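You operate a simulated robot arm through the tools that you are given. There is no shell and no other tool. Be economical: measure what you need, move in short steps, check, and stop when the job is done.

The job below is to be done with a simulated two-armed robot. You get a single attempt, and the scene is never put back.

JOB
Fetch the white pad and set it on the third shelf from the bottom of the wire rack. Fetch the felt block and set it on the top of the side bench scale. Take the 750 g weight and leave it on the yellow base board. Put the core piece marked "65" from the draining board on the left end of the steel table and the core piece that says "57" on the open end of the green bench. Fetch the sign holder and stand it on the second shelf from the bottom of the wire rack. The order is free. Set down upright: 750 g weight, sign holder.

It is judged by the outcome, as a careful person would: the job done as asked, and still so three seconds after it is handed in. It fails if anything else is knocked over, pushed out of place, dropped, spilled or broken.

ROBOT AND FRAMES
Two 7-joint arms with fingered hands on one trunk, on a base that drives. Base frame: it is fixed to the floor where the robot stands at the start and does not move with it; the origin is under the middle of the robot, x ahead of it, y to its left, z up. Lengths are in m, angles in rad, forces in N, time in s.
The left shoulder is at the start at [0.043, 0.152, 1.174], the right one opposite. With the tool pointing down near the work surface each hand reaches from about 0.4 to 0.8 m from the robot's upright axis, wherever it stands, measured 20 degrees to its own side. Places, roughly: 750 g weight [1, -0.25, 1]; core piece [1.5, 1.25, 1]; felt block (5x5x4 cm) [0.9, 0.1, 0.9]; left end of the steel table [0.8, -1.8, 0.8]; open end of the green bench [0.7, 0.3, 0.9]; second shelf of the wire rack [3.8, 0.8, 1]; sign holder (15x8x22 cm) [-0.9, 0.8, 0.9]; third shelf of the wire rack [3.8, 0.8, 1.5]; top of the side bench scale [0.7, -0.1, 0.9]; white pad (7x5x3 cm) [0.5, 0.1, 0.9]; yellow base board (17x25 cm) [3.32, -0.32, 0.9]. Payload 3.8 kg a hand.
The TCP of each hand is the grasp point between the finger pads, 0.03 m short of the fingertips. In the tool frame z runs along the fingers and y along their closing line. Largest opening 0.104 m; the body of the gripper starts 0.035 m behind the TCP. The gripper is a hand of 5 fingers: y runs from the thumb to the fingers, the wrist lies at [-0.015, -0.104, -0.178] in the tool frame, and closing takes about 1.5 s.
Orientation is that of the tool frame in the base frame, as a unit quaternion [x, y, z, w]. With the fingers straight down and the wrist toward the robot, the tool's x, y and z point along [0, 1, 0], [1, 0, 0] and [0, 0, -1] of the base frame.

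CONTROLS
- The arms move only by the tool nudge_tool. It takes "left_steps", "right_steps" or both (then of equal length, played together; a hand with none holds still); each is a list of rows, each a list of 7 numbers: the shift along the tool's x, y, z in m, then the turn, a rotation vector about the tool's x, y, z in rad, then the closure in counts, from 0 (fully open) to 255 (shut). In form: [[dx, dy, dz, ax, ay, az, jaw], ...]. A call has 1 to 8 rows; each row is the pose to reach, as a shift and turn from the pose commanded when the call began, along the tool's axes at that moment. A row lasts 0.2 s, in which the tool goes at most 0.05 m and 0.15 rad; a call with a longer step from one row to the next is refused whole, and so is a gripper value outside its range. A pose out of reach is approached as far as the arm can. The call stops where the force on the tool passes 40 N (or 10 N more than at its start, if that is more) or the arm is blocked; 0.2 s more then pass. Each finger travels about 0.072 m/s and halts on what it meets, pressing with about 22 N; the grip force reading is that of the motor and also rises with nothing between the fingers. The clock runs only during rows and for 0.2 s after the last one: add rows that repeat a pose to give the fingers time. It gives the time, the measured TCP pose, the force on the tool (base axes), the opening and the grip force at its end, in the units of the frame above (readings bear some noise), with the torque about the TCP (base axes, N m) and any sound that the robot's microphone picked up.
- Cameras (640 x 400 px; columns grow to the right, rows downward): "scene" is now at [0.1412, -0.0067, 1.3257]; the picture's right is [0.07, -1.00, -0.01], its down [-0.53, -0.03, -0.85] and it looks along [0.84, 0.06, -0.53] (base axes); focal length 242 px, centre (320, 200). "left" rides on the left gripper at [-0.08, -0.078, -0.141] in its tool frame; the picture's right is [-0.78, -0.30, 0.56], its down [0.53, -0.78, 0.33] and it looks along [0.33, 0.56, 0.76] (tool axes); focal length 247 px, centre (320, 200). "right" rides on the right gripper at [0.08, -0.078, -0.141] in its tool frame; the picture's right is [-0.78, 0.30, -0.56], its down [-0.54, -0.78, 0.33] and it looks along [-0.33, 0.56, 0.76] (tool axes); focal length 247 px, centre (320, 200). There is no depth. A picture from a camera that has moved, and an enlarged one, comes with that camera's place and axes in the base frame and with its lens. The place of the scene camera against the robot may be out by one fixed shift of up to 0.018 m in any direction.
- get_image(camera): a new picture of that camera. It takes no simulated time.
- move_column(by): slides the trunk up (or, below 0, down) by that many m; the arms and the scene camera ride with it, the base frame stays. It gives what a move gives, with no picture.
- roll_base(legs): drives the robot by 1 to 6 legs, each [ahead, left, turn to the left] in m, m and rad, along the robot's own axes; the way and the turn of a leg run together, so that a leg with both is an arc; at most 1.5 m and 3.142 rad a leg. The arms and the cameras ride along, it lands a little off, and it stops where it bumps. It gives what a move gives.
- set_grasp(shape, hand): the hand has 5 fingers and takes this shape, open, in about a second: jaw (thumb against the fingers, like two jaws); tri (thumb and two fingers); tip (a fingertip pinch); poke (one finger out to press); point (the index stretched); flat (the hand flat); cup (the hand cupped); fist (a fist). The gripper value then closes the fingers along that shape, each until it touches; the sizes above hold for jaw. It gives what a move gives, with no picture.
- turn_head(pan, tilt): turns the head with the scene camera to pan (to the left, within 1.396 rad either way) and tilt (down, from -0.506 to 1.204), counted from straight ahead of the robot. It gives what a move gives.
- enlarge(camera, box): a new picture of the part [left, top, right, bottom] of that camera's present view, enlarged. It takes no simulated time.
- finish_job(): hands the job in; it is judged then, once.

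Go step by step. Nothing tells you exact positions but the pictures and the camera data: compare them with the known pose of the tool, close in by small moves and look again before you grip or let go. The budget is 186 turns and 166 pictures, counting those below and the enlarged ones. Unless the task says otherwise, let go and move clear before handing in.

The tools are called after ">>>" by a JSON object that holds its "name" and its "arguments". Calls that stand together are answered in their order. nudge_tool: Moves the arms, as the interface text tells. Its arguments: {"type":"object","properties":{"left_steps":{"type":"array","items":{"type":"array","items":{"type":"number"}}},"right_steps":{"type":"array","items":{"type":"array","items":{"type":"number"}}}},"required":[]} The other tools are called the same way: move_column (by) slides the trunk up or down; set_grasp (shape, hand) gives the hand a shape; roll_base (legs) drives the base; turn_head (pan, tilt) turns the head that bears the scene camera; get_image (camera) takes a picture; enlarge (camera, box) takes an enlarged picture of a part of a camera's view; finish_job () hands the job in.

At the start:

```text
time: 0.0
left_eef_pos: [0.4512, 0.3122, 1.2264]
left_tcp_rot: [0.707, 0.707, 0.0, 0.0]
left_force: [0.7, -0.4, -0.2]
left_wrist_torque: [0.02, 0.03, 0.01]
left_gripper_width: 0.1036
left_grip_force: 0.0
left_shape: jaw
right_eef_pos: [0.5433, -0.1758, 1.1434]
right_tcp_rot: [0.707, 0.707, -0.001, 0.0]
right_force: [-0.5, 0.1, -0.2]
right_wrist_torque: [-0.02, -0.01, 0.04]
right_gripper_width: 0.1038
right_grip_force: 0.1
right_shape: jaw
trunk travel left (down, up): [-0.25, 0.206]
robot x, y, heading: [-0.0003, -0.0007, 0.003]
head pan, tilt: [0.066, 0.45]
```

scene: 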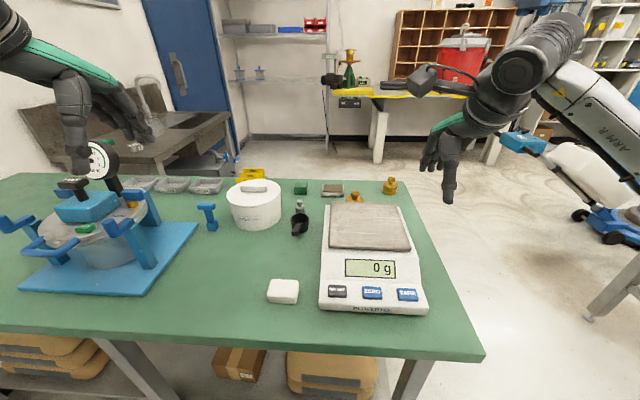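
right: 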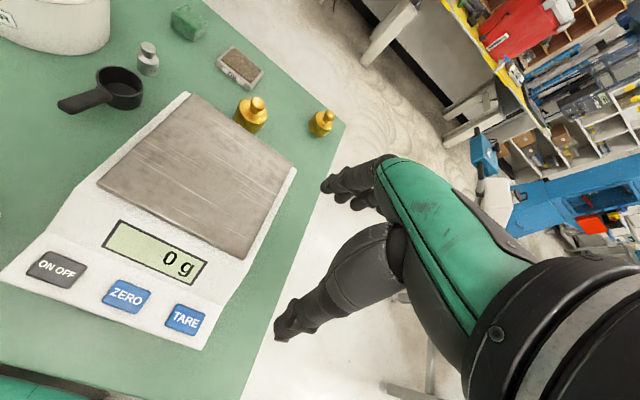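
left: 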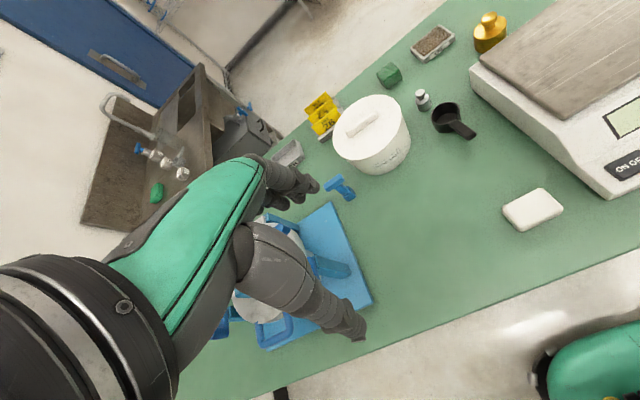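

I see the green bench with the white pad near, the scale to the right, the brass weights and small blocks behind it. I'll zoom in to identify the things before moving.

>>> {"name": "enlarge", "arguments": {"camera": "scene", "box": [220, 160, 420, 285]}}

>>> {"name": "enlarge", "arguments": {"camera": "right", "box": [140, 0, 360, 140]}}

>>> {"name": "enlarge", "arguments": {"camera": "left", "box": [80, 60, 360, 235]}}

>>> {"name": "enlarge", "arguments": {"camera": "scene", "box": [320, 0, 640, 200]}}

```text
3.20 times, centred on (320, 222) of scene
camera zoom: at [0.1412, -0.0067, 1.3257], right [0.07, -1.0, -0.01], down [-0.53, -0.03, -0.85], along [0.84, 0.06, -0.53], focal length 775 px, centre (320, 128)
```

zoom: 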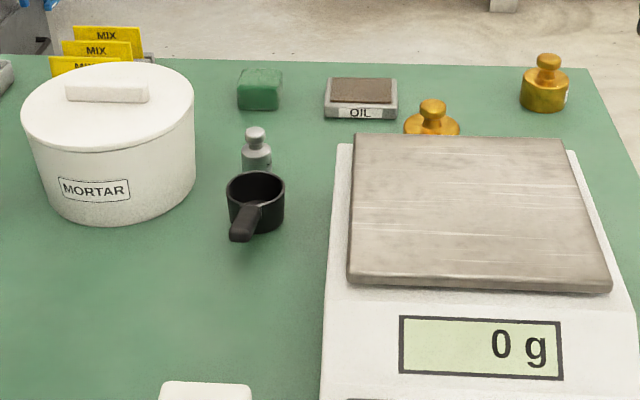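

```text
2.86 times, centred on (250, 70) of right
camera zoom: at [0.4658, -0.095, 1.2837], right [0.3, -0.78, 0.56], down [-0.78, -0.54, -0.33], along [0.56, -0.33, -0.76], focal length 706 px, centre (520, 571)
```

zoom: 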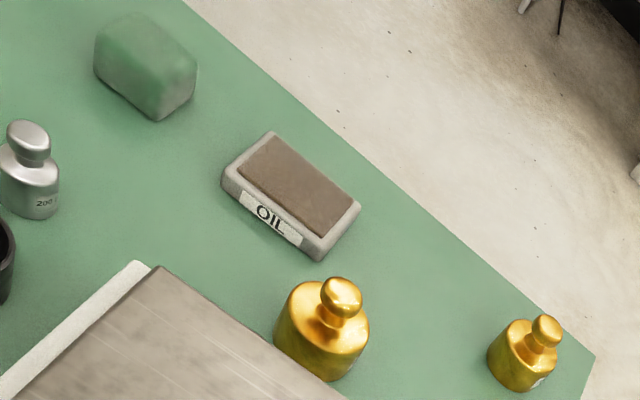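

```text
2.29 times, centred on (220, 148) of left
camera zoom: at [0.3742, 0.2326, 1.3701], right [-0.3, -0.78, -0.56], down [-0.78, 0.53, -0.33], along [0.56, 0.33, -0.76], focal length 564 px, centre (549, 320)
```

zoom: 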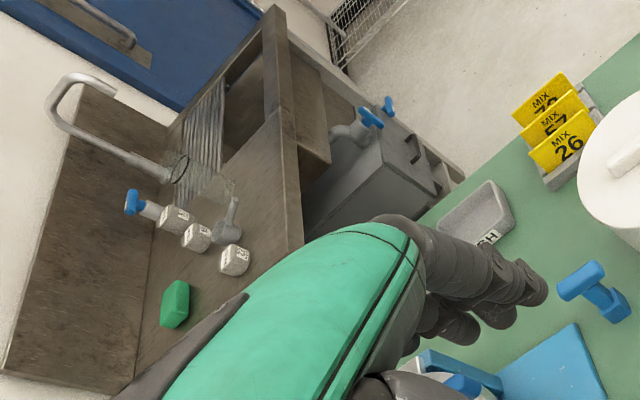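

```text
2.00 times, centred on (480, 100) of scene
camera zoom: at [0.1412, -0.0067, 1.3257], right [0.07, -1.0, -0.01], down [-0.53, -0.03, -0.85], along [0.84, 0.06, -0.53], focal length 485 px, centre (0, 400)
```

zoom: 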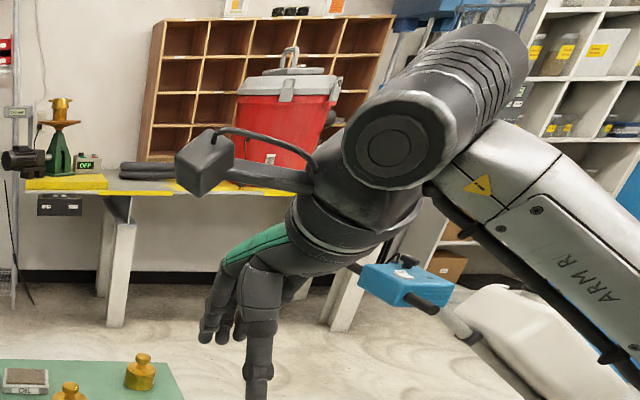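

The green block is the felt one; the far right brass weight fits the 750 g place, though its label needs reading. I'll look around to learn the floor layout.

>>> {"name": "turn_head", "arguments": {"pan": -1.0, "tilt": 0.3}}

```text
time: 1.3
left_eef_pos: [0.45, 0.313, 1.2273]
left_tcp_rot: [0.707, 0.707, 0.0, -0.001]
left_force: [0.2, 0.4, -0.8]
left_wrist_torque: [0.0, -0.01, 0.0]
left_gripper_width: 0.1035
left_grip_force: 0.0
left_shape: jaw
right_eef_pos: [0.5435, -0.1756, 1.1427]
right_tcp_rot: [0.707, 0.707, -0.001, -0.001]
right_force: [0.3, -0.2, -0.4]
right_wrist_torque: [0.0, -0.03, 0.0]
right_gripper_width: 0.1039
right_grip_force: 0.1
right_shape: jaw
trunk travel left (down, up): [-0.25, 0.206]
robot x, y, heading: [0.0027, 0.0014, 0.007]
head pan, tilt: [-1.0, 0.3]
```

>>> {"name": "get_image", "arguments": {"camera": "scene"}}

>>> {"name": "turn_head", "arguments": {"pan": 1.2, "tilt": 0.3}}

>>> {"name": "get_image", "arguments": {"camera": "scene"}}

```text
158 pictures are left
camera scene: at [0.1018, -0.0913, 1.3441], right [-0.84, -0.54, 0.1], down [-0.27, 0.25, -0.93], along [0.48, -0.8, -0.35], focal length 242 px, centre (320, 200)
```

scene: 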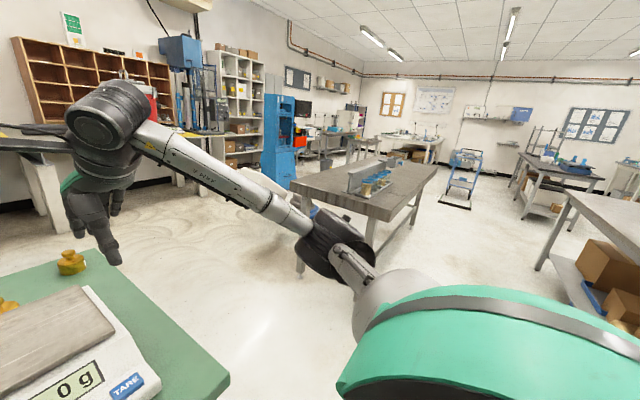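

```text
time: 3.4
left_eef_pos: [0.4514, 0.3131, 1.2267]
left_tcp_rot: [0.707, 0.707, 0.0, 0.0]
left_force: [0.4, 1.1, -0.5]
left_wrist_torque: [0.02, 0.0, 0.01]
left_gripper_width: 0.1037
left_grip_force: 0.0
left_shape: jaw
right_eef_pos: [0.5438, -0.175, 1.1427]
right_tcp_rot: [0.707, 0.708, -0.001, -0.001]
right_force: [-0.3, -0.3, 0.1]
right_wrist_torque: [-0.03, 0.01, 0.0]
right_gripper_width: 0.1036
right_grip_force: 0.1
right_shape: jaw
trunk travel left (down, up): [-0.25, 0.206]
robot x, y, heading: [0.0034, -0.0015, 0.001]
head pan, tilt: [1.201, 0.3]
```

```text
157 pictures are left
camera scene: at [0.0852, 0.0743, 1.346], right [0.93, -0.36, -0.11], down [-0.21, -0.28, -0.94], along [0.31, 0.89, -0.33], focal length 242 px, centre (320, 200)
```

scene: 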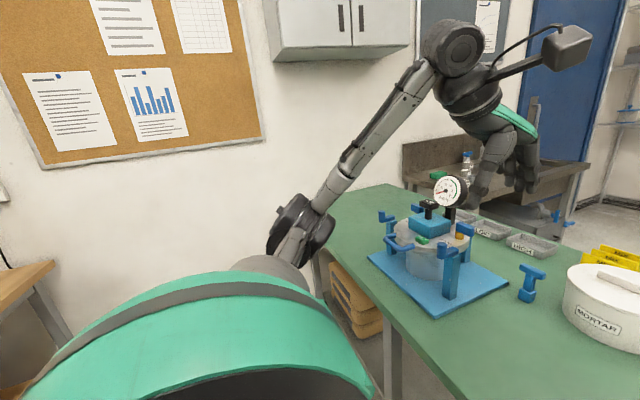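

The steel table is to the right, the sink left beyond the bench, the sign holder behind left. I'll edge closer to the bench and look again for the felt block and weights.

>>> {"name": "roll_base", "arguments": {"legs": [[0.06, 0, 0]]}}

>>> {"name": "turn_head", "arguments": {"pan": 0, "tilt": 0.6}}

>>> {"name": "get_image", "arguments": {"camera": "scene"}}

>>> {"name": "enlarge", "arguments": {"camera": "right", "box": [200, 60, 360, 160]}}

```text
time: 4.3
left_eef_pos: [0.5064, 0.3134, 1.2292]
left_tcp_rot: [0.707, 0.707, 0.001, 0.002]
left_force: [-0.3, 0.8, -0.5]
left_wrist_torque: [-0.02, 0.0, 0.01]
left_gripper_width: 0.104
left_grip_force: 0.1
left_shape: jaw
right_eef_pos: [0.5984, -0.1763, 1.1442]
right_tcp_rot: [0.707, 0.708, 0.001, 0.001]
right_force: [-0.6, -0.2, 0.0]
right_wrist_torque: [0.01, 0.03, 0.01]
right_gripper_width: 0.1039
right_grip_force: 0.1
right_shape: jaw
trunk travel left (down, up): [-0.25, 0.206]
robot x, y, heading: [0.061, -0.0022, 0.001]
head pan, tilt: [1.201, 0.3]
```

```text
time: 5.8
left_eef_pos: [0.5105, 0.3129, 1.2269]
left_tcp_rot: [0.707, 0.707, 0.0, 0.0]
left_force: [-0.2, -0.3, 0.1]
left_wrist_torque: [0.01, 0.0, 0.0]
left_gripper_width: 0.1039
left_grip_force: 0.1
left_shape: jaw
right_eef_pos: [0.6015, -0.1761, 1.1426]
right_tcp_rot: [0.707, 0.707, 0.0, 0.001]
right_force: [0.5, -0.4, 0.0]
right_wrist_torque: [0.02, 0.03, 0.0]
right_gripper_width: 0.1039
right_grip_force: 0.0
right_shape: jaw
trunk travel left (down, up): [-0.25, 0.206]
robot x, y, heading: [0.056, 0.0004, -0.01]
head pan, tilt: [0.0, 0.6]
```

```text
156 pictures are left
camera scene: at [0.1953, -0.0127, 1.3125], right [0.0, -1.0, 0.0], down [-0.65, 0.0, -0.76], along [0.76, 0.0, -0.65], focal length 242 px, centre (320, 200)
```

scene: 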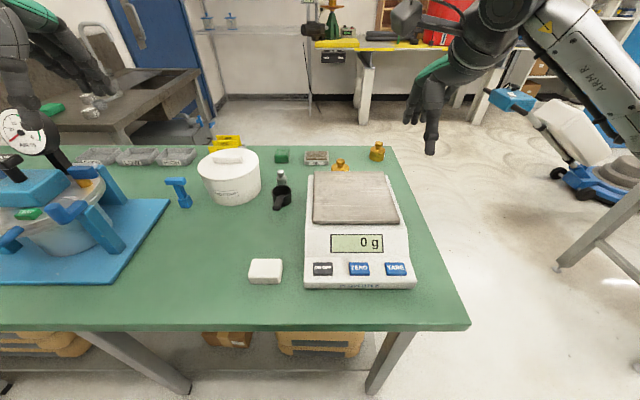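

```text
4.00 times, centred on (280, 110) of right
camera zoom: at [0.5246, -0.095, 1.2837], right [0.3, -0.78, 0.56], down [-0.78, -0.54, -0.33], along [0.56, -0.33, -0.76], focal length 988 px, centre (480, 560)
```

zoom: 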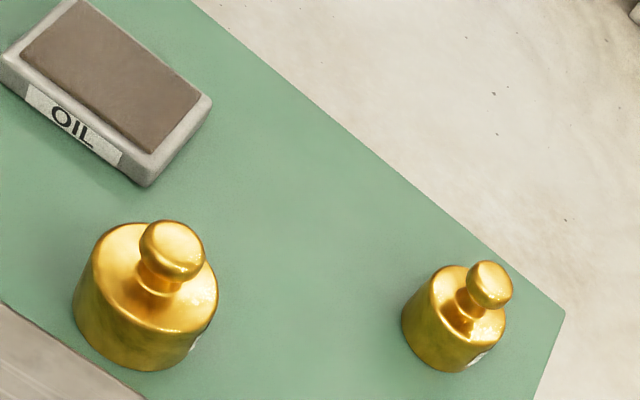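

The felt block is about (0.93, 0.13); the labels of the weights face right, so I'll read them later from that side. Moving the left hand, tilted forward, over toward the felt block.

>>> {"name": "nudge_tool", "arguments": {"left_steps": [[-0.02, 0.045, 0.005, -0.06, 0, 0, 0], [-0.04, 0.09, 0.01, -0.12, 0, 0, 0], [-0.06, 0.135, 0.015, -0.18, 0, 0, 0], [-0.08, 0.18, 0.02, -0.24, 0, 0, 0], [-0.1, 0.225, 0.025, -0.3, 0, 0, 0], [-0.12, 0.27, 0.03, -0.36, 0, 0, 0], [-0.14, 0.315, 0.035, -0.42, 0, 0, 0], [-0.16, 0.355, 0.04, -0.48, 0, 0, 0]]}}

>>> {"name": "get_image", "arguments": {"camera": "left"}}

>>> {"name": "get_image", "arguments": {"camera": "scene"}}

```text
time: 7.5
left_eef_pos: [0.8658, 0.1499, 1.1872]
left_tcp_rot: [0.687, 0.686, 0.169, 0.168]
left_force: [0.6, 0.0, 0.0]
left_wrist_torque: [0.0, 0.01, 0.0]
left_gripper_width: 0.1041
left_grip_force: 0.0
left_shape: jaw
right_eef_pos: [0.6026, -0.1751, 1.1429]
right_tcp_rot: [0.707, 0.708, 0.0, -0.001]
right_force: [-0.2, -0.1, -0.5]
right_wrist_torque: [0.0, 0.03, 0.06]
right_gripper_width: 0.1035
right_grip_force: 0.0
right_shape: jaw
trunk travel left (down, up): [-0.25, 0.206]
robot x, y, heading: [0.0571, -0.0005, 0.001]
head pan, tilt: [0.0, 0.6]
```

```text
154 pictures are left
camera left: at [0.7318, 0.0692, 1.2779], right [-0.01, -0.77, -0.63], down [-0.53, 0.54, -0.65], along [0.85, 0.33, -0.42], focal length 247 px, centre (320, 200)
```

left: 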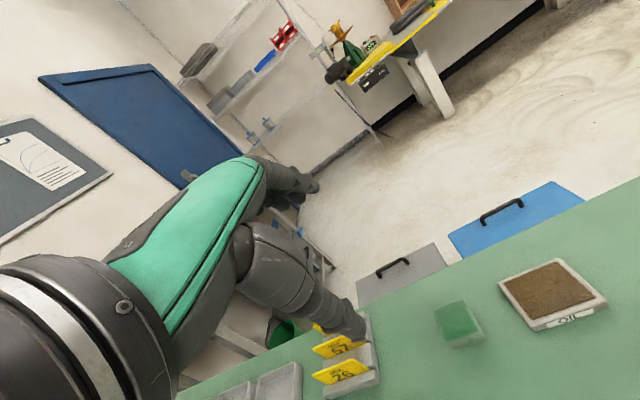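

```text
153 pictures are left
camera scene: at [0.1956, -0.0144, 1.3125], right [0.0, -1.0, 0.0], down [-0.66, 0.0, -0.76], along [0.76, 0.0, -0.66], focal length 242 px, centre (320, 200)
```

scene: 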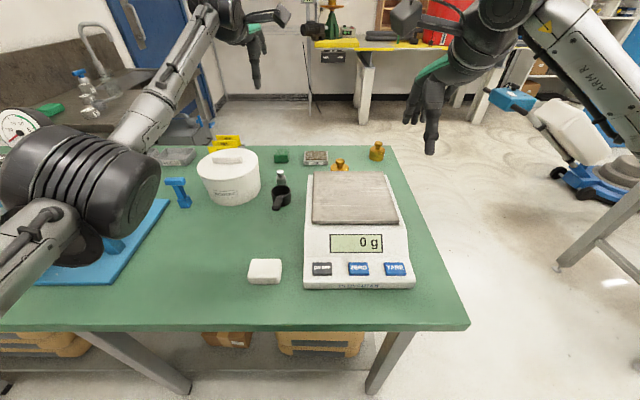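

Felt block measured at about (0.94, 0.13), table about 0.87. Descending part way above it.

>>> {"name": "nudge_tool", "arguments": {"left_steps": [[-0.005, -0.006, 0.04, 0, 0, 0, 0], [-0.01, -0.012, 0.08, 0, 0, 0, 0], [-0.015, -0.018, 0.12, 0, 0, 0, 0], [-0.02, -0.024, 0.165, 0, 0, 0, 0], [-0.02, -0.024, 0.198, 0, 0, 0, 0]]}}

>>> {"name": "get_image", "arguments": {"camera": "left"}}

>>> {"name": "enlarge", "arguments": {"camera": "scene", "box": [200, 100, 420, 237]}}

```text
time: 8.8
left_eef_pos: [0.896, 0.1348, 1.0274]
left_tcp_rot: [0.687, 0.687, 0.169, 0.168]
left_force: [0.9, -0.2, -0.1]
left_wrist_torque: [-0.02, 0.02, -0.01]
left_gripper_width: 0.1039
left_grip_force: 0.1
left_shape: jaw
left hand out of reach, approached as far as the arm can: row 3, 4, 5
right_eef_pos: [0.6023, -0.1756, 1.1429]
right_tcp_rot: [0.707, 0.707, 0.0, 0.0]
right_force: [0.0, 0.3, -0.5]
right_wrist_torque: [0.03, 0.02, 0.01]
right_gripper_width: 0.1041
right_grip_force: 0.1
right_shape: jaw
trunk travel left (down, up): [-0.25, 0.206]
robot x, y, heading: [0.0629, -0.0006, 0.001]
head pan, tilt: [0.0, 0.6]
```

```text
152 pictures are left
camera left: at [0.7609, 0.0547, 1.1192], right [0.0, -0.78, -0.63], down [-0.53, 0.53, -0.65], along [0.84, 0.33, -0.42], focal length 247 px, centre (320, 200)
```

left: 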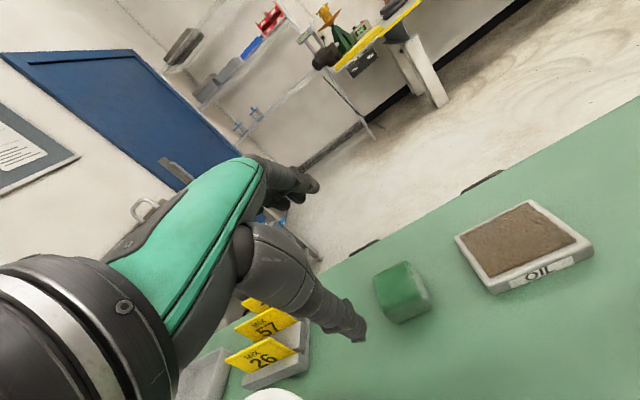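

```text
2.91 times, centred on (310, 168) of scene
camera zoom: at [0.1951, -0.0131, 1.3126], right [0.0, -1.0, 0.0], down [-0.65, 0.0, -0.76], along [0.76, 0.0, -0.65], focal length 705 px, centre (349, 292)
```

zoom: 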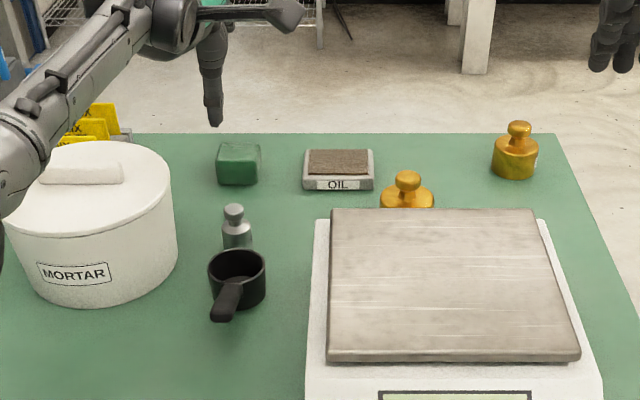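

The felt block is just out of reach. I'll look down at my own base to see how much further I can drive under the bench edge.

>>> {"name": "turn_head", "arguments": {"pan": 0, "tilt": 1.2}}

>>> {"name": "get_image", "arguments": {"camera": "scene"}}

```text
time: 9.8
left_eef_pos: [0.8944, 0.1345, 1.0269]
left_tcp_rot: [0.687, 0.687, 0.168, 0.168]
left_force: [0.0, 0.9, 0.9]
left_wrist_torque: [0.01, 0.02, 0.01]
left_gripper_width: 0.1041
left_grip_force: 0.0
left_shape: jaw
right_eef_pos: [0.6019, -0.1755, 1.1438]
right_tcp_rot: [0.707, 0.707, -0.001, 0.0]
right_force: [-1.0, 0.1, 0.5]
right_wrist_torque: [0.0, -0.04, -0.04]
right_gripper_width: 0.1038
right_grip_force: 0.1
right_shape: jaw
trunk travel left (down, up): [-0.25, 0.206]
robot x, y, heading: [0.0577, -0.0012, -0.002]
head pan, tilt: [0.0, 1.201]
```

```text
150 pictures are left
camera scene: at [0.1579, -0.0128, 1.2719], right [0.0, -1.0, 0.0], down [-0.97, 0.0, -0.26], along [0.26, 0.0, -0.97], focal length 242 px, centre (320, 200)
```

scene: 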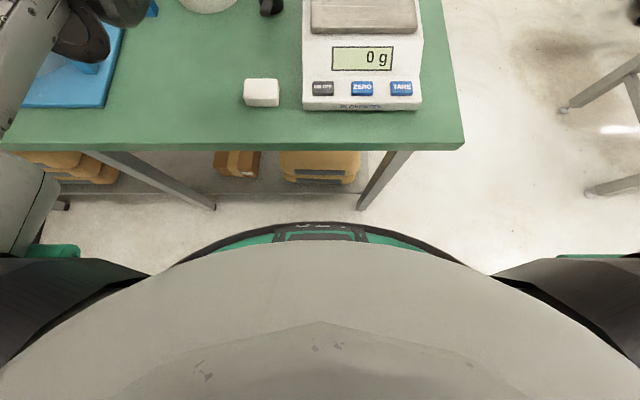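

There is about 0.1 m between the base front and the bench's lower shelf. I'll edge 0.08 m further.

>>> {"name": "roll_base", "arguments": {"legs": [[0.075, 0, 0]]}}

>>> {"name": "turn_head", "arguments": {"pan": 0, "tilt": 0.6}}

>>> {"name": "get_image", "arguments": {"camera": "left"}}

>>> {"name": "get_image", "arguments": {"camera": "scene"}}

```text
time: 10.8
left_eef_pos: [0.9686, 0.1365, 1.0288]
left_tcp_rot: [0.686, 0.687, 0.169, 0.169]
left_force: [-0.4, -0.3, -1.4]
left_wrist_torque: [0.01, -0.02, -0.01]
left_gripper_width: 0.1038
left_grip_force: 0.1
left_shape: jaw
right_eef_pos: [0.6765, -0.1758, 1.1439]
right_tcp_rot: [0.707, 0.708, 0.001, 0.0]
right_force: [0.0, 0.0, -0.4]
right_wrist_torque: [0.0, 0.0, -0.01]
right_gripper_width: 0.1037
right_grip_force: 0.1
right_shape: jaw
trunk travel left (down, up): [-0.25, 0.206]
robot x, y, heading: [0.1326, -0.0004, -0.006]
head pan, tilt: [0.0, 1.201]
```

```text
time: 11.8
left_eef_pos: [0.9694, 0.1366, 1.0288]
left_tcp_rot: [0.687, 0.687, 0.168, 0.169]
left_force: [-1.1, 0.2, 0.0]
left_wrist_torque: [0.0, -0.01, -0.03]
left_gripper_width: 0.1039
left_grip_force: 0.1
left_shape: jaw
right_eef_pos: [0.6774, -0.1743, 1.1432]
right_tcp_rot: [0.706, 0.708, 0.0, 0.0]
right_force: [-0.5, -0.1, 0.2]
right_wrist_torque: [-0.04, 0.0, 0.04]
right_gripper_width: 0.1036
right_grip_force: 0.0
right_shape: jaw
trunk travel left (down, up): [-0.25, 0.206]
robot x, y, heading: [0.131, -0.0005, 0.003]
head pan, tilt: [0.0, 0.6]
```

```text
149 pictures are left
camera left: at [0.8359, 0.0557, 1.1198], right [0.0, -0.78, -0.63], down [-0.54, 0.53, -0.65], along [0.84, 0.33, -0.42], focal length 247 px, centre (320, 200)
```

left: 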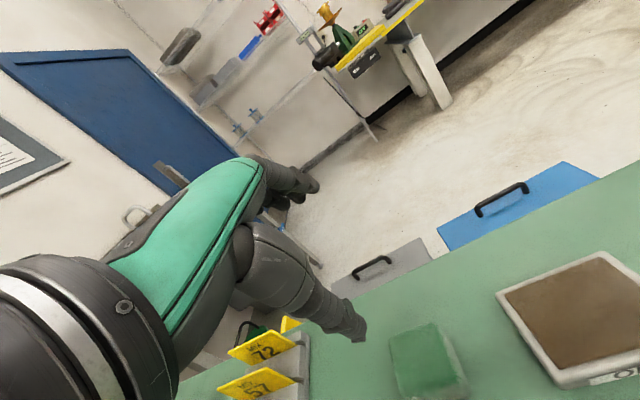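

```text
148 pictures are left
camera scene: at [0.2699, -0.0127, 1.3126], right [0.0, -1.0, 0.0], down [-0.65, 0.0, -0.76], along [0.76, 0.0, -0.65], focal length 242 px, centre (320, 200)
```

scene: 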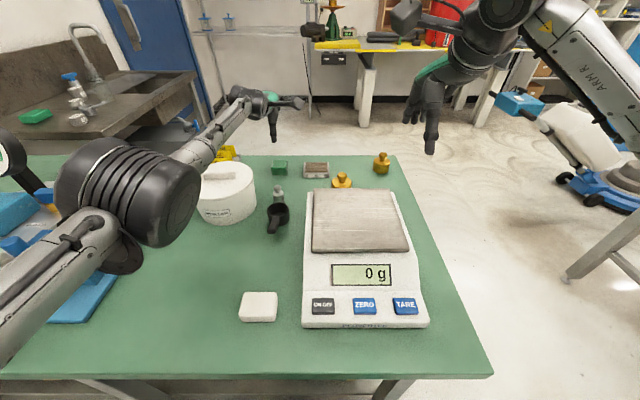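

Now in reach. The felt block is at about (0.937, 0.125). Moving over it with less tilt.

>>> {"name": "nudge_tool", "arguments": {"left_steps": [[-0.004, -0.022, 0.018, 0.05, 0, 0, 0], [-0.008, -0.044, 0.036, 0.1, 0, 0, 0], [-0.012, -0.065, 0.055, 0.15, 0, 0, 0]]}}

>>> {"name": "get_image", "arguments": {"camera": "left"}}

>>> {"name": "enlarge", "arguments": {"camera": "scene", "box": [200, 80, 360, 180]}}

```text
time: 12.6
left_eef_pos: [0.9369, 0.1245, 0.9487]
left_tcp_rot: [0.697, 0.697, 0.116, 0.117]
left_force: [-0.1, 0.2, 0.0]
left_wrist_torque: [0.0, 0.04, -0.01]
left_gripper_width: 0.1038
left_grip_force: 0.0
left_shape: jaw
right_eef_pos: [0.6776, -0.1749, 1.1427]
right_tcp_rot: [0.707, 0.708, 0.0, -0.001]
right_force: [-0.6, -0.3, -0.4]
right_wrist_torque: [-0.02, 0.0, 0.01]
right_gripper_width: 0.1037
right_grip_force: 0.1
right_shape: jaw
trunk travel left (down, up): [-0.25, 0.206]
robot x, y, heading: [0.1347, -0.0004, 0.003]
head pan, tilt: [0.0, 0.6]
```

```text
147 pictures are left
camera left: at [0.8194, 0.0442, 1.059], right [-0.1, -0.78, -0.62], down [-0.63, 0.53, -0.57], along [0.77, 0.34, -0.54], focal length 247 px, centre (320, 200)
```

left: 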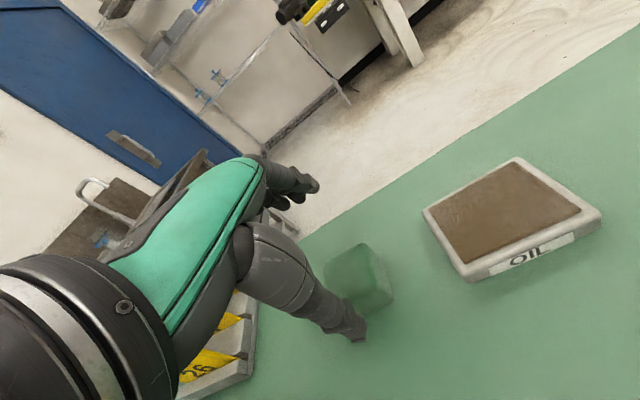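

```text
4.00 times, centred on (280, 130) of scene
camera zoom: at [0.2709, -0.0129, 1.3125], right [0.0, -1.0, 0.0], down [-0.65, 0.0, -0.76], along [0.76, 0.0, -0.65], focal length 969 px, centre (480, 480)
```

zoom: 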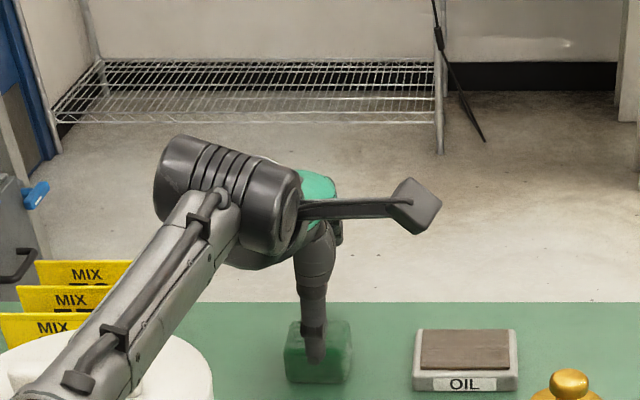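

Tilted jaws would put the thumb into the table, so I want the fingers nearly vertical. I'll lift a little, straighten the tool, and edge 3 cm closer.

>>> {"name": "nudge_tool", "arguments": {"left_steps": [[0, 0.01, -0.03, 0.07, 0, 0, 0], [0, 0, -0.05, 0.14, 0, 0, 0]]}}

>>> {"name": "roll_base", "arguments": {"legs": [[0.03, 0, 0]]}}

```text
time: 13.2
left_eef_pos: [0.9198, 0.124, 0.9959]
left_tcp_rot: [0.703, 0.704, 0.067, 0.066]
left_force: [-0.5, -0.3, 0.2]
left_wrist_torque: [-0.04, 0.0, -0.04]
left_gripper_width: 0.1039
left_grip_force: 0.1
left_shape: jaw
right_eef_pos: [0.6773, -0.1744, 1.1442]
right_tcp_rot: [0.706, 0.708, 0.001, 0.0]
right_force: [0.6, -0.4, 0.1]
right_wrist_torque: [-0.01, -0.01, 0.02]
right_gripper_width: 0.1037
right_grip_force: 0.0
right_shape: jaw
trunk travel left (down, up): [-0.25, 0.206]
robot x, y, heading: [0.133, 0.0017, -0.001]
head pan, tilt: [0.0, 0.6]
```

```text
time: 14.0
left_eef_pos: [0.9457, 0.1241, 1.0005]
left_tcp_rot: [0.703, 0.704, 0.07, 0.07]
left_force: [-0.3, 0.4, -0.1]
left_wrist_torque: [-0.04, -0.02, 0.03]
left_gripper_width: 0.1041
left_grip_force: 0.1
left_shape: jaw
right_eef_pos: [0.7012, -0.1742, 1.1451]
right_tcp_rot: [0.706, 0.708, 0.002, 0.002]
right_force: [0.0, 0.0, 1.2]
right_wrist_torque: [0.04, -0.06, -0.02]
right_gripper_width: 0.1039
right_grip_force: 0.1
right_shape: jaw
trunk travel left (down, up): [-0.25, 0.206]
robot x, y, heading: [0.1625, -0.001, 0.001]
head pan, tilt: [0.0, 0.6]
```

>>> {"name": "nudge_tool", "arguments": {"left_steps": [[0, -0.01, 0.034, 0.05, 0, 0, 0], [0, -0.023, 0.067, 0.1, 0, 0, 0], [0, -0.023, 0.067, 0.1, 0, 0, 0]]}}

>>> {"name": "get_image", "arguments": {"camera": "left"}}

>>> {"name": "enlarge", "arguments": {"camera": "scene", "box": [200, 110, 360, 210]}}

```text
time: 14.8
left_eef_pos: [0.9378, 0.1254, 0.9249]
left_tcp_rot: [0.705, 0.707, 0.032, 0.032]
left_force: [0.2, 0.3, -0.3]
left_wrist_torque: [-0.01, -0.01, 0.0]
left_gripper_width: 0.104
left_grip_force: 0.0
left_shape: jaw
right_eef_pos: [0.7076, -0.1739, 1.1429]
right_tcp_rot: [0.707, 0.708, 0.001, 0.0]
right_force: [0.9, -0.1, -0.4]
right_wrist_torque: [-0.01, 0.01, 0.0]
right_gripper_width: 0.1035
right_grip_force: 0.1
right_shape: jaw
trunk travel left (down, up): [-0.25, 0.206]
robot x, y, heading: [0.1646, 0.0008, -0.002]
head pan, tilt: [0.0, 0.6]
```

```text
145 pictures are left
camera left: at [0.8485, 0.0441, 1.0605], right [-0.24, -0.78, -0.58], down [-0.74, 0.53, -0.4], along [0.62, 0.33, -0.71], focal length 247 px, centre (320, 200)
```

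left: 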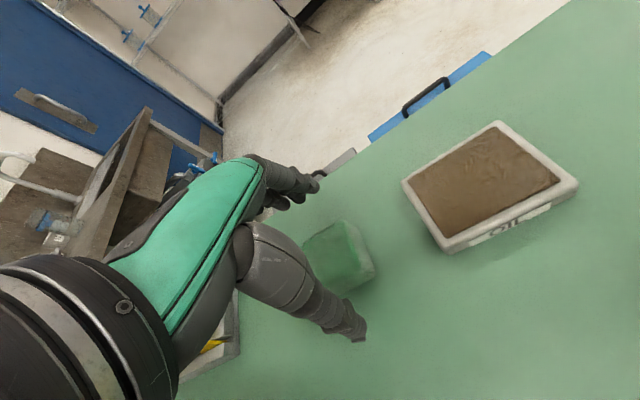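

```text
4.00 times, centred on (280, 160) of scene
camera zoom: at [0.3006, -0.0126, 1.3124], right [0.0, -1.0, 0.0], down [-0.66, 0.0, -0.76], along [0.76, 0.0, -0.66], focal length 969 px, centre (480, 360)
```

zoom: 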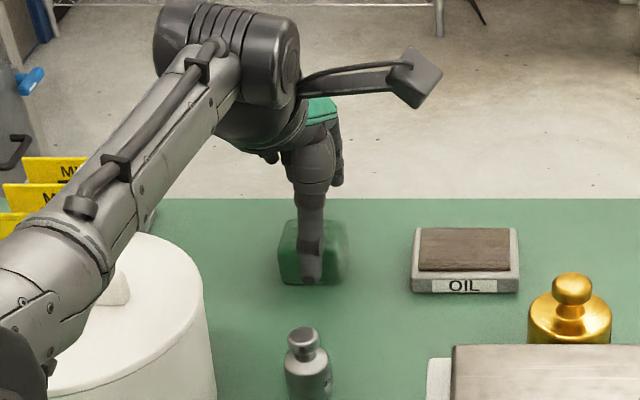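

>>> {"name": "nudge_tool", "arguments": {"left_steps": [[-0.003, -0.003, 0.015, 0, 0, 0, 0], [-0.003, -0.003, 0.025, 0, 0, 0, 0], [-0.003, -0.003, 0.025, 0, 0, 0, 60], [-0.003, -0.003, 0.025, 0, 0, 0, 120], [-0.003, -0.003, 0.025, 0, 0, 0, 200], [-0.003, -0.003, 0.025, 0, 0, 0, 200], [-0.003, -0.003, 0.025, 0, 0, 0, 200], [-0.003, -0.003, 0.025, 0, 0, 0, 200]]}}

>>> {"name": "get_image", "arguments": {"camera": "left"}}

```text
time: 16.6
left_eef_pos: [0.933, 0.1215, 0.9008]
left_tcp_rot: [0.706, 0.706, 0.033, 0.032]
left_force: [0.7, 0.4, -0.5]
left_wrist_torque: [-0.01, -0.02, -0.01]
left_gripper_width: 0.0446
left_grip_force: 22.3
left_shape: jaw
left hand out of reach, approached as far as the arm can: row 2, 3, 4, 5, 6, 7, 8
right_eef_pos: [0.7069, -0.1744, 1.1434]
right_tcp_rot: [0.706, 0.708, 0.0, 0.001]
right_force: [-0.6, -0.3, -0.1]
right_wrist_torque: [0.0, -0.02, -0.03]
right_gripper_width: 0.1038
right_grip_force: 0.2
right_shape: jaw
trunk travel left (down, up): [-0.25, 0.206]
robot x, y, heading: [0.164, -0.0007, -0.004]
head pan, tilt: [0.0, 0.6]
```

```text
143 pictures are left
camera left: at [0.8444, 0.0415, 1.0365], right [-0.24, -0.78, -0.58], down [-0.74, 0.53, -0.4], along [0.62, 0.33, -0.71], focal length 247 px, centre (320, 200)
```

left: 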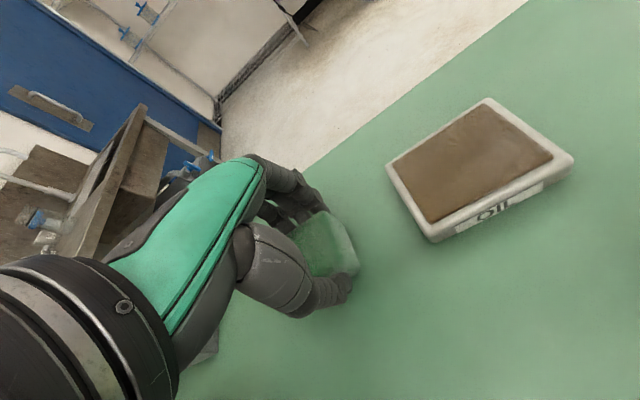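

The felt block is gripped. Lifting it and clearing the right hand out of the way, heading for the scale plate at about (0.65, -0.10).

>>> {"name": "nudge_tool", "arguments": {"left_steps": [[0, 0, -0.05, 0, 0, 0, 200], [0, 0, -0.1, 0, 0, 0, 200], [0, 0, -0.14, 0, 0, 0, 200], [-0.03, -0.035, -0.14, 0, 0, 0, 200], [-0.06, -0.07, -0.14, 0, 0, 0, 200], [-0.09, -0.105, -0.14, 0, 0, 0, 200], [-0.12, -0.14, -0.14, 0, 0, 0, 200], [-0.15, -0.175, -0.14, 0, 0, 0, 200]], "right_steps": [[-0.035, -0.015, -0.01, 0, 0, 0, 0], [-0.07, -0.03, -0.02, 0, 0, 0, 0], [-0.105, -0.045, -0.03, 0, 0, 0, 0], [-0.14, -0.06, -0.04, 0, 0, 0, 0], [-0.175, -0.075, -0.05, 0, 0, 0, 0], [-0.21, -0.09, -0.06, 0, 0, 0, 0], [-0.25, -0.1, -0.06, 0, 0, 0, 0], [-0.25, -0.1, -0.06, 0, 0, 0, 0]]}}

>>> {"name": "get_image", "arguments": {"camera": "scene"}}

```text
time: 18.4
left_eef_pos: [0.7447, -0.029, 1.0279]
left_tcp_rot: [0.706, 0.707, 0.033, 0.033]
left_force: [0.0, -0.5, -0.7]
left_wrist_torque: [0.01, -0.02, 0.0]
left_gripper_width: 0.0446
left_grip_force: 22.1
left_shape: jaw
right_eef_pos: [0.6056, -0.4244, 1.2014]
right_tcp_rot: [0.707, 0.708, 0.001, 0.0]
right_force: [1.1, 0.3, 0.2]
right_wrist_torque: [0.01, 0.01, 0.02]
right_gripper_width: 0.1035
right_grip_force: 0.0
right_shape: jaw
trunk travel left (down, up): [-0.25, 0.206]
robot x, y, heading: [0.1636, -0.0003, -0.0]
head pan, tilt: [0.0, 0.6]
```

```text
142 pictures are left
camera scene: at [0.2991, -0.0132, 1.3126], right [0.0, -1.0, 0.0], down [-0.65, 0.0, -0.76], along [0.76, 0.0, -0.65], focal length 242 px, centre (320, 200)
```

scene: 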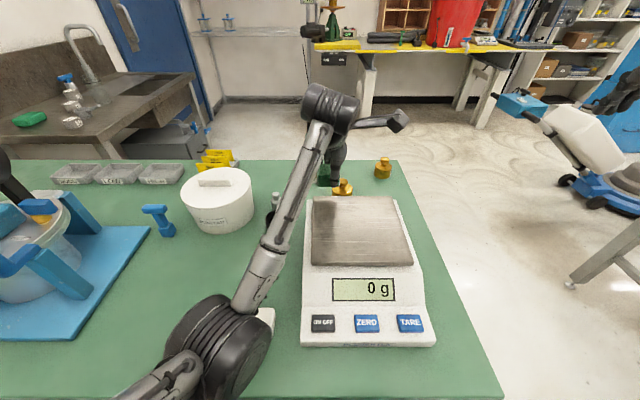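

>>> {"name": "nudge_tool", "arguments": {"left_steps": [[-0.03, -0.028, 0.0, 0, 0, 0, 200], [-0.058, -0.055, 0.0, 0, 0, 0, 200]]}}

>>> {"name": "get_image", "arguments": {"camera": "scene"}}

>>> {"name": "get_image", "arguments": {"camera": "left"}}

>>> {"name": "get_image", "arguments": {"camera": "right"}}

```text
time: 19.0
left_eef_pos: [0.7055, -0.066, 1.0295]
left_tcp_rot: [0.694, 0.717, 0.054, 0.033]
left_force: [0.9, -0.7, -0.9]
left_wrist_torque: [0.01, 0.03, -0.05]
left_gripper_width: 0.0445
left_grip_force: 22.1
left_shape: jaw
right_eef_pos: [0.6051, -0.4234, 1.2022]
right_tcp_rot: [0.707, 0.707, 0.0, 0.0]
right_force: [-1.1, -1.1, -0.1]
right_wrist_torque: [-0.01, 0.0, 0.0]
right_gripper_width: 0.1038
right_grip_force: 0.0
right_shape: jaw
trunk travel left (down, up): [-0.25, 0.206]
robot x, y, heading: [0.1635, 0.0009, 0.002]
head pan, tilt: [0.0, 0.6]
```

```text
141 pictures are left
camera scene: at [0.2993, -0.0127, 1.3126], right [0.0, -1.0, 0.0], down [-0.65, 0.0, -0.76], along [0.76, 0.0, -0.65], focal length 242 px, centre (320, 200)
```

scene: 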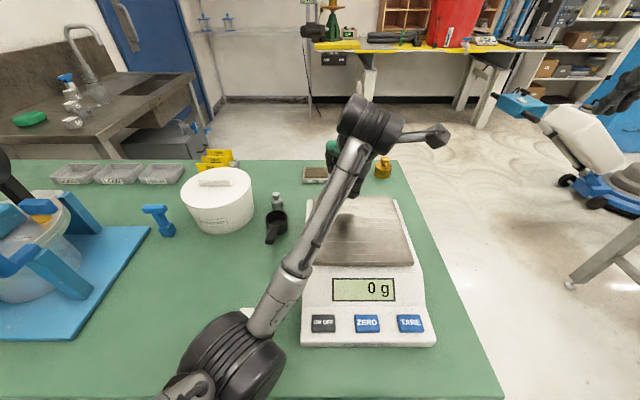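

```text
140 pictures are left
camera left: at [0.6145, -0.1525, 1.159], right [-0.2, -0.77, -0.61], down [-0.75, 0.52, -0.41], along [0.63, 0.37, -0.68], focal length 247 px, centre (320, 200)
```

left: 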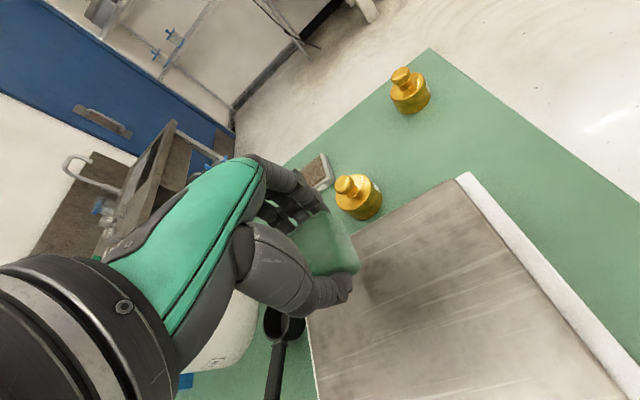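

```text
139 pictures are left
camera right: at [0.5283, -0.3437, 1.3428], right [0.3, -0.78, 0.56], down [-0.78, -0.54, -0.33], along [0.56, -0.33, -0.76], focal length 247 px, centre (320, 200)
```

right: 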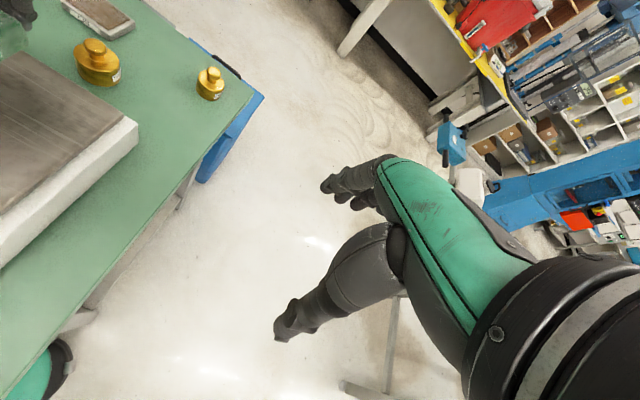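

The felt block hovers over the far part of the plate; the arm is near a limit there, so I'll shift the base slightly back and right instead.

>>> {"name": "roll_base", "arguments": {"legs": [[-0.03, -0.02, 0]]}}

>>> {"name": "nudge_tool", "arguments": {"left_steps": [[0, 0, 0.02, 0, 0, 0, 200], [0, 0, 0.035, 0, 0, 0, 200]]}}

>>> {"name": "get_image", "arguments": {"camera": "left"}}

>>> {"name": "get_image", "arguments": {"camera": "right"}}

```text
time: 19.9
left_eef_pos: [0.6777, -0.0829, 1.0221]
left_tcp_rot: [0.695, 0.717, 0.051, 0.029]
left_force: [0.2, -0.5, -0.3]
left_wrist_torque: [-0.01, 0.04, 0.02]
left_gripper_width: 0.0442
left_grip_force: 21.8
left_shape: jaw
right_eef_pos: [0.5796, -0.44, 1.202]
right_tcp_rot: [0.706, 0.708, -0.001, -0.001]
right_force: [-0.3, 0.1, 0.0]
right_wrist_torque: [-0.01, 0.03, 0.03]
right_gripper_width: 0.1038
right_grip_force: 0.1
right_shape: jaw
trunk travel left (down, up): [-0.25, 0.206]
robot x, y, heading: [0.1312, -0.022, 0.004]
head pan, tilt: [0.0, 0.6]
```

```text
time: 20.5
left_eef_pos: [0.6853, -0.0759, 0.9934]
left_tcp_rot: [0.692, 0.719, 0.06, 0.03]
left_force: [-0.3, -0.2, -0.1]
left_wrist_torque: [-0.06, 0.03, 0.02]
left_gripper_width: 0.0444
left_grip_force: 22.1
left_shape: jaw
right_eef_pos: [0.5776, -0.4424, 1.2008]
right_tcp_rot: [0.706, 0.708, -0.001, 0.0]
right_force: [0.2, -0.4, -0.4]
right_wrist_torque: [-0.01, 0.0, -0.02]
right_gripper_width: 0.1035
right_grip_force: 0.1
right_shape: jaw
trunk travel left (down, up): [-0.25, 0.206]
robot x, y, heading: [0.1317, -0.0158, 0.005]
head pan, tilt: [0.0, 0.6]
```

```text
138 pictures are left
camera left: at [0.5944, -0.1655, 1.1205], right [-0.19, -0.76, -0.62], down [-0.75, 0.52, -0.41], along [0.63, 0.39, -0.67], focal length 247 px, centre (320, 200)
```

left: 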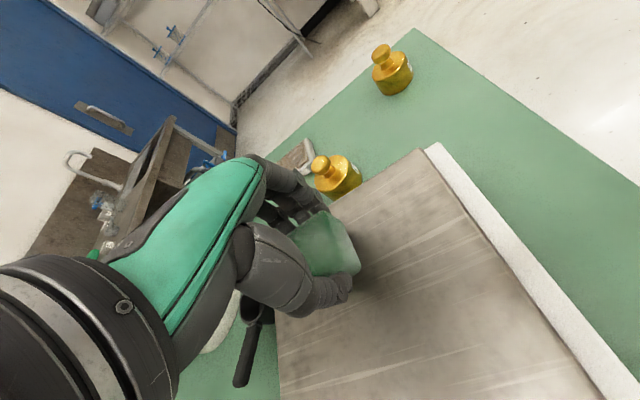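

```text
137 pictures are left
camera right: at [0.5002, -0.3621, 1.3423], right [0.3, -0.78, 0.56], down [-0.77, -0.54, -0.33], along [0.56, -0.33, -0.76], focal length 247 px, centre (320, 200)
```

right: 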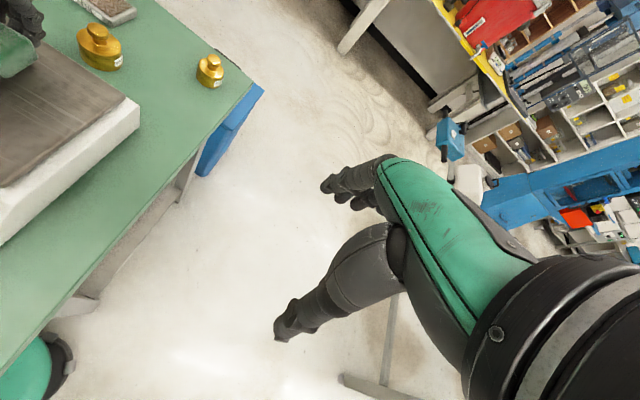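

The arm can't reach down cleanly here, so I'll lower with the trunk in small steps, watching the force.

>>> {"name": "move_column", "arguments": {"by": -0.02}}

>>> {"name": "enlarge", "arguments": {"camera": "left", "box": [230, 150, 470, 300]}}

>>> {"name": "enlarge", "arguments": {"camera": "right", "box": [0, 0, 160, 200]}}

```text
time: 21.0
left_eef_pos: [0.6936, -0.0542, 0.9796]
left_tcp_rot: [0.681, 0.726, 0.089, 0.029]
left_force: [-6.5, -2.2, 21.8]
left_wrist_torque: [-0.15, 0.56, 0.02]
left_gripper_width: 0.0472
left_grip_force: 21.1
left_shape: jaw
right_eef_pos: [0.5746, -0.4436, 1.1835]
right_tcp_rot: [0.706, 0.708, 0.0, 0.0]
right_force: [1.0, 0.2, -0.2]
right_wrist_torque: [0.02, 0.02, 0.03]
right_gripper_width: 0.1036
right_grip_force: 0.0
right_shape: jaw
trunk travel left (down, up): [-0.233, 0.223]
robot x, y, heading: [0.133, -0.02, 0.005]
head pan, tilt: [0.0, 0.6]
stopped: the force on the tool passed its limit at 52 N (the readings are from after the stop); the commanded pose is now the measured one
```

```text
2.67 times, centred on (350, 225) of left
camera zoom: at [0.6004, -0.1515, 1.1001], right [-0.14, -0.74, -0.66], down [-0.75, 0.52, -0.42], along [0.65, 0.43, -0.63], focal length 659 px, centre (240, 133)
```

zoom: 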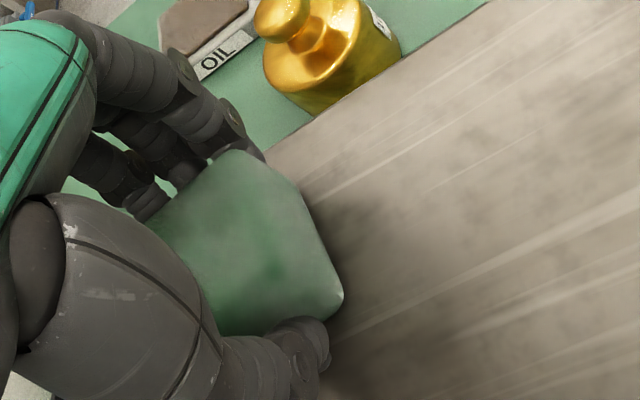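

```text
2.00 times, centred on (80, 100) of right
camera zoom: at [0.4975, -0.3635, 1.3244], right [0.3, -0.78, 0.56], down [-0.78, -0.54, -0.33], along [0.56, -0.33, -0.76], focal length 494 px, centre (800, 400)
```

zoom: 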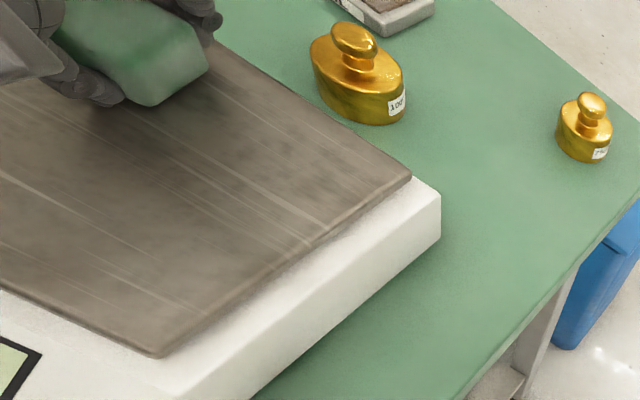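

The block is pressing on the plate, fully within its edges. Easing up a hair and opening.

>>> {"name": "nudge_tool", "arguments": {"left_steps": [[0, 0, -0.004, 0, 0, 0, 200], [0, 0, -0.004, 0, 0, 0, 120], [0, 0, -0.004, 0, 0, 0, 60], [0, 0, -0.004, 0, 0, 0, 0], [0, 0, -0.004, 0, 0, 0, 0], [0, 0, -0.004, 0, 0, 0, 0]]}}

>>> {"name": "get_image", "arguments": {"camera": "left"}}

>>> {"name": "enlarge", "arguments": {"camera": "right", "box": [0, 0, 240, 150]}}

```text
time: 22.4
left_eef_pos: [0.6967, -0.0504, 0.9832]
left_tcp_rot: [0.678, 0.728, 0.092, 0.029]
left_force: [11.0, -3.0, 34.6]
left_wrist_torque: [-0.46, 0.58, 0.21]
left_gripper_width: 0.0967
left_grip_force: 0.0
left_shape: jaw
right_eef_pos: [0.5768, -0.4434, 1.1814]
right_tcp_rot: [0.706, 0.708, -0.001, -0.001]
right_force: [-0.1, -0.6, 0.4]
right_wrist_torque: [0.01, 0.01, 0.0]
right_gripper_width: 0.1039
right_grip_force: 0.2
right_shape: jaw
trunk travel left (down, up): [-0.233, 0.223]
robot x, y, heading: [0.1348, -0.0208, 0.003]
head pan, tilt: [0.0, 0.6]
```

```text
134 pictures are left
camera left: at [0.6031, -0.1493, 1.1032], right [-0.14, -0.74, -0.66], down [-0.75, 0.52, -0.42], along [0.65, 0.44, -0.62], focal length 247 px, centre (320, 200)
```

left: 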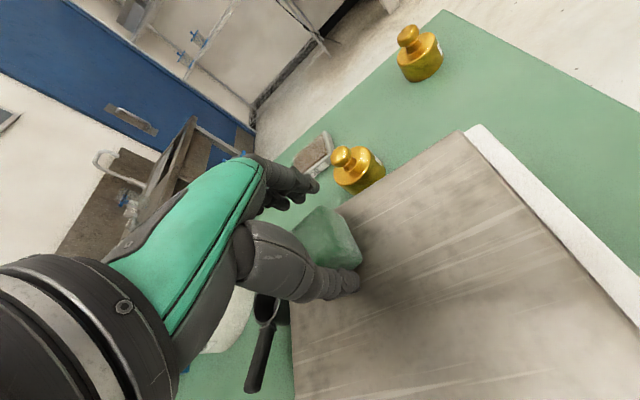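

```text
2.67 times, centred on (120, 75) of right
camera zoom: at [0.4984, -0.3631, 1.3247], right [0.3, -0.78, 0.56], down [-0.78, -0.54, -0.33], along [0.56, -0.33, -0.76], focal length 659 px, centre (853, 533)
```

zoom: 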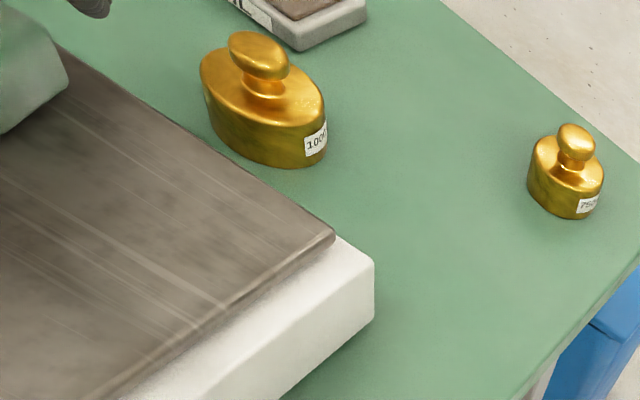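

Labels read 1000 and 750, so the far-right weight is right. Raising the trunk to clear the hand from the block.

>>> {"name": "move_column", "arguments": {"by": 0.02}}

>>> {"name": "get_image", "arguments": {"camera": "left"}}

```text
time: 23.1
left_eef_pos: [0.7056, -0.026, 0.9969]
left_tcp_rot: [0.668, 0.736, 0.111, 0.013]
left_force: [0.5, -0.9, 0.1]
left_wrist_torque: [-0.01, 0.02, 0.01]
left_gripper_width: 0.1039
left_grip_force: 0.0
left_shape: jaw
right_eef_pos: [0.5769, -0.4428, 1.2018]
right_tcp_rot: [0.706, 0.708, -0.001, -0.001]
right_force: [0.1, 0.6, -0.4]
right_wrist_torque: [-0.02, -0.03, 0.02]
right_gripper_width: 0.1034
right_grip_force: 0.1
right_shape: jaw
trunk travel left (down, up): [-0.253, 0.203]
robot x, y, heading: [0.1324, -0.0205, -0.001]
head pan, tilt: [0.0, 0.6]
```

```text
132 pictures are left
camera left: at [0.6156, -0.133, 1.1115], right [-0.11, -0.71, -0.7], down [-0.76, 0.51, -0.4], along [0.64, 0.49, -0.6], focal length 247 px, centre (320, 200)
```

left: 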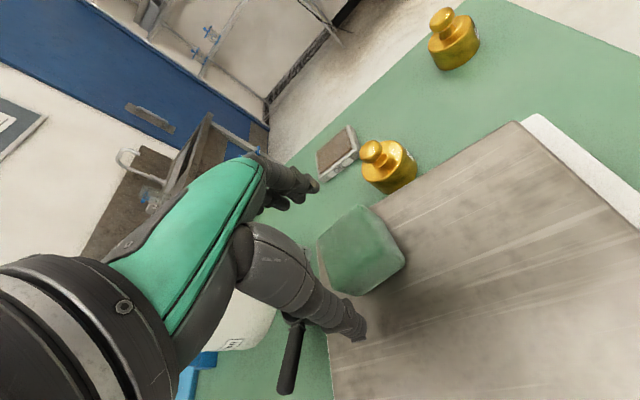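

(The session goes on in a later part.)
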